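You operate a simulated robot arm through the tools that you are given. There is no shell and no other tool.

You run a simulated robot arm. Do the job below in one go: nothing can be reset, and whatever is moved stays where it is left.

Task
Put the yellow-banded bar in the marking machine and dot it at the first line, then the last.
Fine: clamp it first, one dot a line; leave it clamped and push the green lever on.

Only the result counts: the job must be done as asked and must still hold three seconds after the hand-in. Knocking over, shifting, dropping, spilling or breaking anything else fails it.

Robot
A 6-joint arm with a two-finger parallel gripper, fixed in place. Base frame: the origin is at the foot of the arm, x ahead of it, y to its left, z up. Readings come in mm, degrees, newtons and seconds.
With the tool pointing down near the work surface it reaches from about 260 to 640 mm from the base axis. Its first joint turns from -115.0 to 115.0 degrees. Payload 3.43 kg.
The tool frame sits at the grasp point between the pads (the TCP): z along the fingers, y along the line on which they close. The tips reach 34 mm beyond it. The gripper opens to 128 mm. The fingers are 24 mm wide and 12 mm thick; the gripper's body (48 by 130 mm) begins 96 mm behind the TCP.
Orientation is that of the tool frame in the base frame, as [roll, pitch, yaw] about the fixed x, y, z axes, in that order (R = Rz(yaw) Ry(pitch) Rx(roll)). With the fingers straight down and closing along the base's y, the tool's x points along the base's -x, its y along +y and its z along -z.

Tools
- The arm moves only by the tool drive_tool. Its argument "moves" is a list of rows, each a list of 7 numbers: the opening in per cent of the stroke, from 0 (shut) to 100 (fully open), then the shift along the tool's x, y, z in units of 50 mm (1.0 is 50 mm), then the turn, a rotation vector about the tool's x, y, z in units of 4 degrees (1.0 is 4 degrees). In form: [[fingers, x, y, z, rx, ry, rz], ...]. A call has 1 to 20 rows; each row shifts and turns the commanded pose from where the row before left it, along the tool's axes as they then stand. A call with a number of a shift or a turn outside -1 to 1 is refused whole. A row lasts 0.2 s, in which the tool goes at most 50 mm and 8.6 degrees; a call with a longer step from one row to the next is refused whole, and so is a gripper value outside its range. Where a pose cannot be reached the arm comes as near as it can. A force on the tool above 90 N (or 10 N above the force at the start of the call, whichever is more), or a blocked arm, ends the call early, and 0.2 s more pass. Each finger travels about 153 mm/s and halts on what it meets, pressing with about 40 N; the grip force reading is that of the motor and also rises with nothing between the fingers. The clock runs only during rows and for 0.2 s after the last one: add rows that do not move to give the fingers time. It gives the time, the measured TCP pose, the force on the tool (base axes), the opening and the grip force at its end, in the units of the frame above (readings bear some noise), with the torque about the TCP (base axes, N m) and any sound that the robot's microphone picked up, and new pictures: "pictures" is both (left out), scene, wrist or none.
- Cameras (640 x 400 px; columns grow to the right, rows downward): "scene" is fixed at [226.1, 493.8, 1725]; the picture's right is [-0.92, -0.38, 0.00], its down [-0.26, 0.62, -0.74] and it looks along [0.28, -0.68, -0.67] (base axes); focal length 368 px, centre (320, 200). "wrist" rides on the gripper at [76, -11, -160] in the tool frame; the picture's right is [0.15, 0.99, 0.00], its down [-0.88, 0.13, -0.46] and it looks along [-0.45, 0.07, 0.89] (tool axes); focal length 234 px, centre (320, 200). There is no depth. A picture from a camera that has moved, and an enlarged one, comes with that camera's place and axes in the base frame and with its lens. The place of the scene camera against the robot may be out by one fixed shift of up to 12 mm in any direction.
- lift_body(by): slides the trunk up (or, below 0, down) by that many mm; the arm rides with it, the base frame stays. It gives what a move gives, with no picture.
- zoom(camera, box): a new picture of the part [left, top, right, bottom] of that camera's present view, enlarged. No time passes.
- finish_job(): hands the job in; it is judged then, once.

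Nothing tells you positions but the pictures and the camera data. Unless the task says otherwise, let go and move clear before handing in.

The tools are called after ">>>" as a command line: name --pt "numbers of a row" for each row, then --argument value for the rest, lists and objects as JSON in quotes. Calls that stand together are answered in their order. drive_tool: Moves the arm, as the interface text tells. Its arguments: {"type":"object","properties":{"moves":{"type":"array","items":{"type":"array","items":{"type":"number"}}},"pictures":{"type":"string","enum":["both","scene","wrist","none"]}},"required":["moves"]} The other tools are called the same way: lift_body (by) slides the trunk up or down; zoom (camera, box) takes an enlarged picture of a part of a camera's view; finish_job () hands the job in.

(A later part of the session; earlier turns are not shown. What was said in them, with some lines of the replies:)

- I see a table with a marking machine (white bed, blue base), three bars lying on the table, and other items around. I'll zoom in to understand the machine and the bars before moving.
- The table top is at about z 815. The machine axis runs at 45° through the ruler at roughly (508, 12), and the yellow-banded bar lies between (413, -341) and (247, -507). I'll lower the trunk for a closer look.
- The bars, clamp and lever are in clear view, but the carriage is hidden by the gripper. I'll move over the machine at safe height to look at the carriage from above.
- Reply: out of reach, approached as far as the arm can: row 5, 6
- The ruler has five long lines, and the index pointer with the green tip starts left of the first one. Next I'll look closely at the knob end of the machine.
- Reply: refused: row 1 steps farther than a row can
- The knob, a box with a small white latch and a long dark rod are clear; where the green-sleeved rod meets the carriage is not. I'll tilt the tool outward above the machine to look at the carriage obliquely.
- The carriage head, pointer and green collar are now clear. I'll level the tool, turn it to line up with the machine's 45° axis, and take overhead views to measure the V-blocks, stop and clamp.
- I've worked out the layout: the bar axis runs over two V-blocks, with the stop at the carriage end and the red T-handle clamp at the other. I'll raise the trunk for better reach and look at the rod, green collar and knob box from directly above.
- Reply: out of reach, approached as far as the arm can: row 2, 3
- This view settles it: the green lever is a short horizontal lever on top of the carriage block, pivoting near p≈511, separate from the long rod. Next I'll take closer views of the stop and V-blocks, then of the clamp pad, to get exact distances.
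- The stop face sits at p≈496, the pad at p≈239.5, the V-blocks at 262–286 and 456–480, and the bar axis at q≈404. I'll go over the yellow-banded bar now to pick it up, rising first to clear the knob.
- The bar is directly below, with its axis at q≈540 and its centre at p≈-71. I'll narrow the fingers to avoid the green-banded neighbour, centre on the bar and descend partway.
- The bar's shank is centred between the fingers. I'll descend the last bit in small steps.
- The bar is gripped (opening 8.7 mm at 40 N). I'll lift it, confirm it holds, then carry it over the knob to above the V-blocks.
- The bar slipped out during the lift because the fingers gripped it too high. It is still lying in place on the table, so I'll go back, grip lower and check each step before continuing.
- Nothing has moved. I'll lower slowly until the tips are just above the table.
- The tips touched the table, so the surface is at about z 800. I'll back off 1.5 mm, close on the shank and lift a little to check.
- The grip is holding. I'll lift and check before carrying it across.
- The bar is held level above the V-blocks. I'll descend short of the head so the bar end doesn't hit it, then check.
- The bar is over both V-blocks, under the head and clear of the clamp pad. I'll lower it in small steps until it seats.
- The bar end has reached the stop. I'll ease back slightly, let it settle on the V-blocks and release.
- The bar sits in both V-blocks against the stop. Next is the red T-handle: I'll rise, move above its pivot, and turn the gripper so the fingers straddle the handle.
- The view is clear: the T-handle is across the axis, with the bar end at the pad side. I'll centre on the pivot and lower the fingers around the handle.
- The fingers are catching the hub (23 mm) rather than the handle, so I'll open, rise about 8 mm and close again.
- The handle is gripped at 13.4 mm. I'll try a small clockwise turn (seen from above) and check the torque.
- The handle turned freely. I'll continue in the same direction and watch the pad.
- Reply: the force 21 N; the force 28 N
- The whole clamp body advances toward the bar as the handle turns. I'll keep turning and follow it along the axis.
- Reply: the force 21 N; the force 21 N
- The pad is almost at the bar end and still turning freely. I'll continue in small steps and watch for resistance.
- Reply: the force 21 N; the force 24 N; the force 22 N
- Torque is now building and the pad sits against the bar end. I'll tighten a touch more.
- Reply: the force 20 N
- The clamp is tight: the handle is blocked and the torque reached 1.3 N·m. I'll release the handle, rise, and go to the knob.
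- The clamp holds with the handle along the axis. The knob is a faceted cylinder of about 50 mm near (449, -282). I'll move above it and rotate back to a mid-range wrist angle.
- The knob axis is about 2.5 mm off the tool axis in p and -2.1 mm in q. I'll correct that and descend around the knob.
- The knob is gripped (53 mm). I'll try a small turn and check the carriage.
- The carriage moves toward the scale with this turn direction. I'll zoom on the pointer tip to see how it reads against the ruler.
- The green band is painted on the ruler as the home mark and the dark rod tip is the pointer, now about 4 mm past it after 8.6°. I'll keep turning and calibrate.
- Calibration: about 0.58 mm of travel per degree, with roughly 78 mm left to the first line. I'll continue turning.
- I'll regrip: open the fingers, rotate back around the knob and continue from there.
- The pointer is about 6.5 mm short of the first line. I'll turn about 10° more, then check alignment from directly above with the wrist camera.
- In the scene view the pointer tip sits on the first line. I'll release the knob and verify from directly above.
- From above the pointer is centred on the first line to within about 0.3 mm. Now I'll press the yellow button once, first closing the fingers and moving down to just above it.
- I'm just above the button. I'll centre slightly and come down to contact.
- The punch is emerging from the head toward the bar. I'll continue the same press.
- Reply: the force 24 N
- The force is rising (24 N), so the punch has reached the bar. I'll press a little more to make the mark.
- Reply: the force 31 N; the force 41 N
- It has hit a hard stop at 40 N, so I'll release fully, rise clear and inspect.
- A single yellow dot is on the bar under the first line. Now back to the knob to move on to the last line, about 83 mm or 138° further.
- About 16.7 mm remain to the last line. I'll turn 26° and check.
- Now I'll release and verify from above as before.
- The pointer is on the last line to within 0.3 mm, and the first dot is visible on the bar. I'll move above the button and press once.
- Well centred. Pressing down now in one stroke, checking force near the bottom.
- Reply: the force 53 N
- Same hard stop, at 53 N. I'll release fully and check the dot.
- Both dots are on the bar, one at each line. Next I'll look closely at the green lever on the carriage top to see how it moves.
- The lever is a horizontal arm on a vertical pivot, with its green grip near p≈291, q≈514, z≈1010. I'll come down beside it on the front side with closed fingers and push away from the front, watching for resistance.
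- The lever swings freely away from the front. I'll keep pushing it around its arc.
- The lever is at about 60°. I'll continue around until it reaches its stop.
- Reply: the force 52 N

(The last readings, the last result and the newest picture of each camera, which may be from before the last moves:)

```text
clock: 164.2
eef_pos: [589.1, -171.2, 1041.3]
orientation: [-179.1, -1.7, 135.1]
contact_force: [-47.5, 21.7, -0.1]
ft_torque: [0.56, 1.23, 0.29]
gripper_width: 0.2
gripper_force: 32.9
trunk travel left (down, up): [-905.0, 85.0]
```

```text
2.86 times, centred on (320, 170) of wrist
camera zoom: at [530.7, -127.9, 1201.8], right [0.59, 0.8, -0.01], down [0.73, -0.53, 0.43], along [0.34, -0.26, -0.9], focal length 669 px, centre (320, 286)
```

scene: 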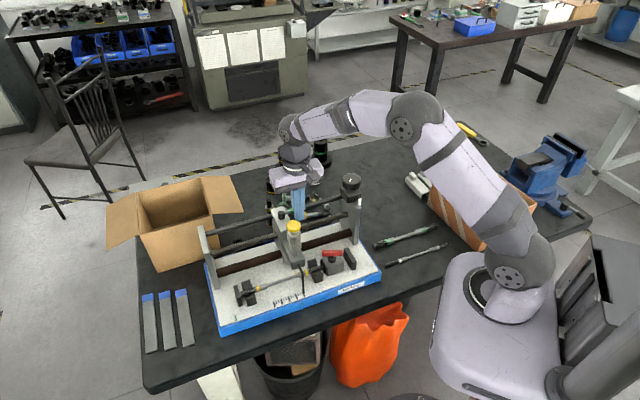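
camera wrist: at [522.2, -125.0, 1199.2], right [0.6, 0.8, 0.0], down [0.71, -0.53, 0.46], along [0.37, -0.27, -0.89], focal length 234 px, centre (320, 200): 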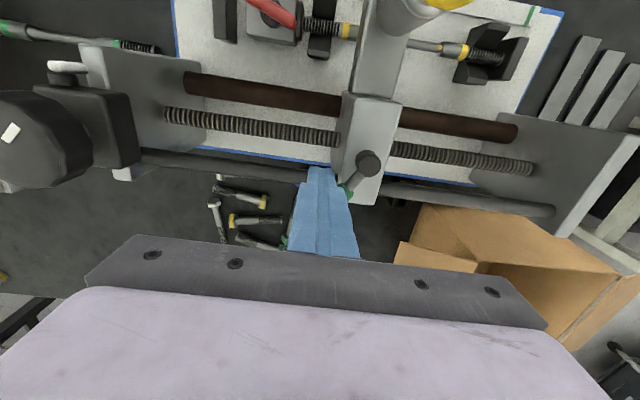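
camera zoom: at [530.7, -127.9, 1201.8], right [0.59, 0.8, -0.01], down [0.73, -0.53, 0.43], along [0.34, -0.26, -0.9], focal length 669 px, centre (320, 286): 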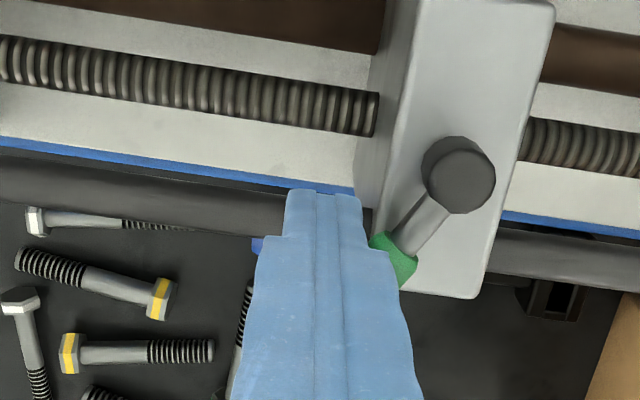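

The lever has reached its end stop at about 60°. I'll back off and rise clear, then check everything.

>>> drive_tool --pt "0 0.4 -0.16 0 0 0 0" --pt "0 0.1 -0.1 0 0 0 0" --pt "0 0 0 0 0 0 0" --pt "0 0 0 -0.8 0 0 0" --pt "0 0 0 -0.9 0 0 0" --pt "0 0 0 -0.9 0 0 0" --pt "0 0 0 0 0 0 0" --pictures "both"

>>> zoom --camera "scene" --box '[260, 180, 330, 240]'

>>> zoom --camera "wrist" --box '[220, 80, 420, 220]'

>>> zoom --camera "scene" --box '[220, 240, 370, 320]'

```text
clock: 165.8
eef_pos: [577.9, -168.7, 1170.2]
orientation: [180.0, 0.0, 135.1]
contact_force: [-0.3, -0.6, -0.2]
ft_torque: [0.0, 0.0, 0.02]
gripper_width: 0.0
gripper_force: 32.8
trunk travel left (down, up): [-905.0, 85.0]
camera wrist: at [515.9, -123.8, 1330.8], right [0.59, 0.8, 0.0], down [0.72, -0.53, 0.46], along [0.37, -0.27, -0.89], focal length 234 px, centre (320, 200)
```

scene: 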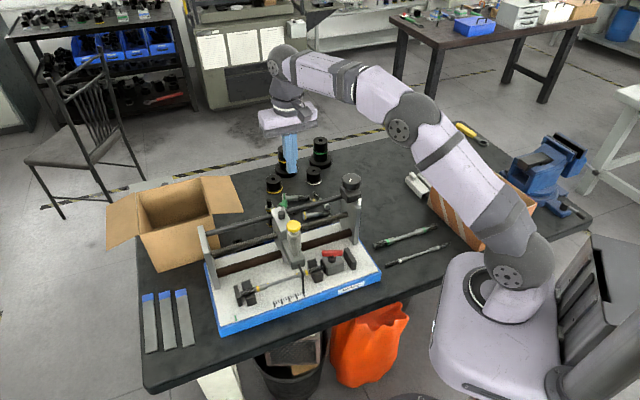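
wrist: 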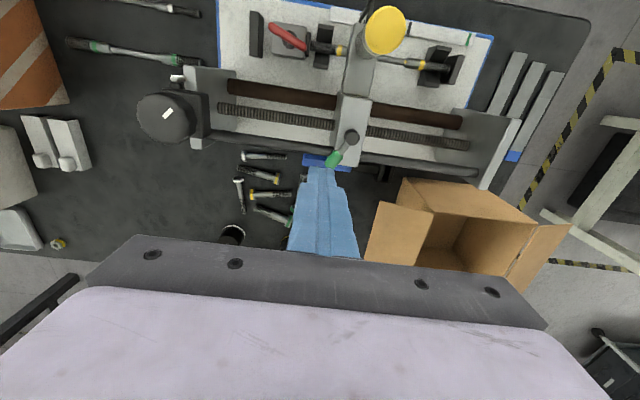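

```text
6.67 times, centred on (295, 210) of scene
camera zoom: at [226.1, 493.8, 1725.0], right [-0.92, -0.38, 0.0], down [-0.26, 0.62, -0.74], along [0.28, -0.68, -0.67], focal length 2456 px, centre (487, 133)
```

zoom: 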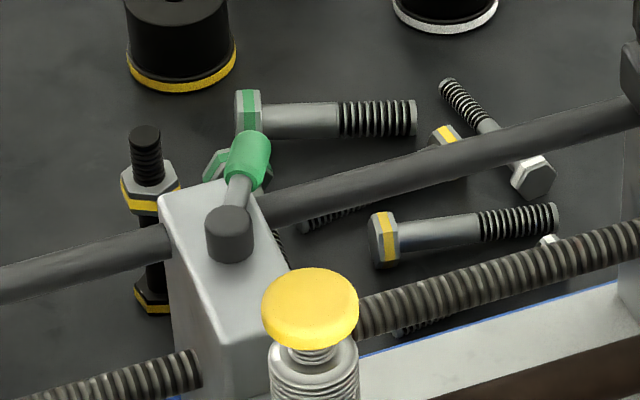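

```text
2.86 times, centred on (320, 150) of wrist
camera zoom: at [515.9, -123.8, 1330.8], right [0.59, 0.8, 0.0], down [0.72, -0.53, 0.46], along [0.37, -0.27, -0.89], focal length 669 px, centre (320, 343)
```

zoom: 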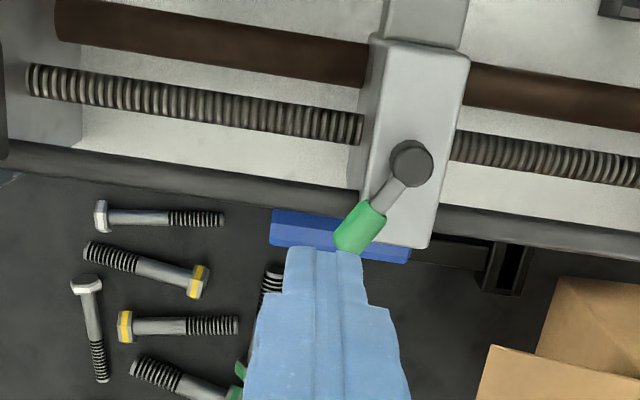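

```text
4.27 times, centred on (295, 280) of scene
camera zoom: at [226.1, 493.8, 1725.0], right [-0.92, -0.38, 0.0], down [-0.26, 0.62, -0.74], along [0.28, -0.68, -0.67], focal length 1572 px, centre (427, -141)
```

zoom: 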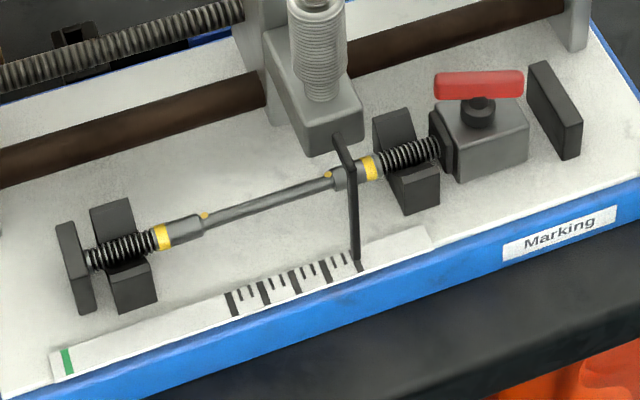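

The green lever stays at its end stop, the bar is clamped and both dots are visible. I'll move the arm clear and take a final look.

>>> drive_tool --pt "30 0.8 0 -0.3 0 0 0" --pt "30 0.8 0 -0.3 0 0 0" --pt "30 0.8 0 -0.3 0 0 0" --pt "30 0.8 0 -0.3 0 0 0" --pt "30 0 0 0 0 0 0" --pt "30 0 0 0 0 0 0" --pictures "both"

>>> zoom --camera "scene" --box '[200, 170, 380, 340]'

>>> zoom --camera "scene" --box '[260, 180, 330, 240]'

>>> zoom --camera "scene" --box '[290, 220, 370, 290]'

```text
clock: 167.2
eef_pos: [466.7, -55.4, 1229.8]
orientation: [179.9, 0.0, 135.1]
contact_force: [0.3, -0.1, -0.2]
ft_torque: [0.0, 0.03, -0.01]
gripper_width: 38.2
gripper_force: 0.1
trunk travel left (down, up): [-905.0, 85.0]
camera wrist: at [403.6, -10.4, 1389.5], right [0.59, 0.8, 0.0], down [0.72, -0.53, 0.46], along [0.37, -0.27, -0.89], focal length 234 px, centre (320, 200)
```

scene: 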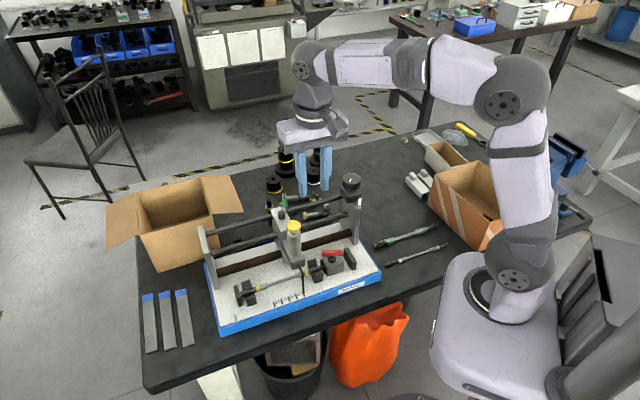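
wrist: 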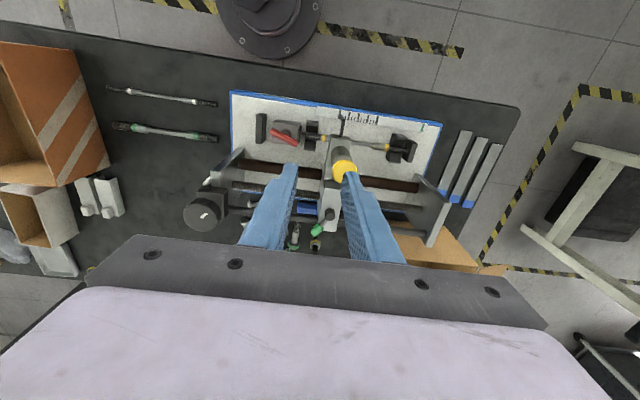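

```text
2.35 times, centred on (290, 255) of scene
camera zoom: at [226.1, 493.8, 1725.0], right [-0.92, -0.38, 0.0], down [-0.26, 0.62, -0.74], along [0.28, -0.68, -0.67], focal length 867 px, centre (391, 71)
```

zoom: 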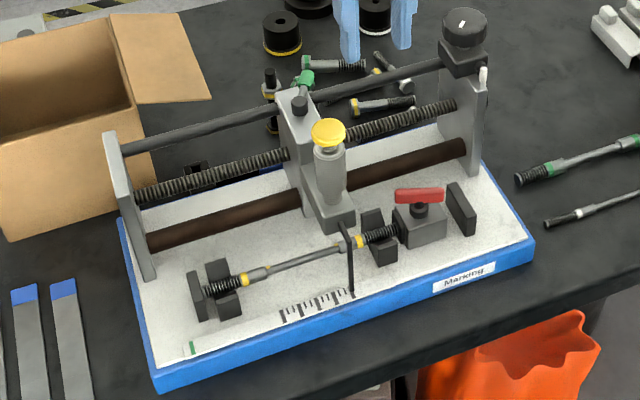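

```text
6.67 times, centred on (295, 210) of scene
camera zoom: at [226.1, 493.8, 1725.0], right [-0.92, -0.38, 0.0], down [-0.26, 0.62, -0.74], along [0.28, -0.68, -0.67], focal length 2456 px, centre (487, 133)
```

zoom: 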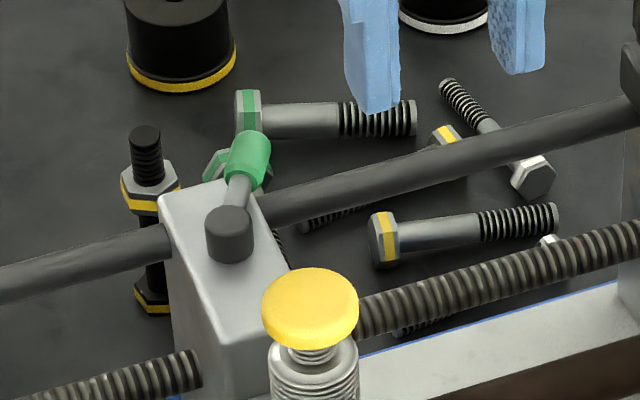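

```text
5.71 times, centred on (330, 255) of scene
camera zoom: at [226.1, 493.8, 1725.0], right [-0.92, -0.38, 0.0], down [-0.26, 0.62, -0.74], along [0.28, -0.68, -0.67], focal length 2105 px, centre (263, -114)
```

zoom: 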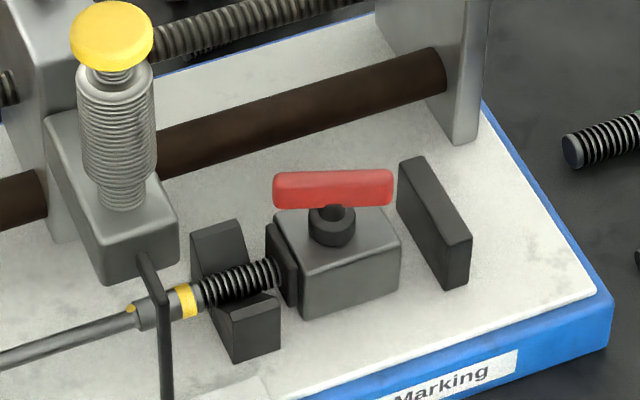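

The bar is clamped between stop and pad, with one dot at the first line and one at the last. The green lever is pushed to its end stop, the arm is clear and nothing else looks disturbed, so I'm handing in.

>>> finish_job

```text
The job is handed in.
```

The yellow-banded bar is clamped in the marking machine with one dot at the first line and one at the last. The green lever is pushed on and the job is handed in. I haven't seen the verdict.

- **Clamping:** The bar sits in both V-blocks against the stop. I turned the red handle until it blocked, before making any dots, and it has stayed there since.
- **Dots:** From directly above, the pointer was within about 0.3 mm of each line before I pressed. I pressed once per line, down to a hard stop, and both dots show on the bar. I took the line nearest the carriage's start as the first.
- **Green lever:** I pushed it away from the front until it stopped, about 60° from where it started, and it has stayed there. Nothing on the machine marks "on", so I took that end stop as on.
- **First pick-up:** The bar slipped out of the fingers on the first lift. It stayed in place on the table, and I gripped it lower the second time.

Nothing else on the table looks moved, and the arm is clear of the machine.
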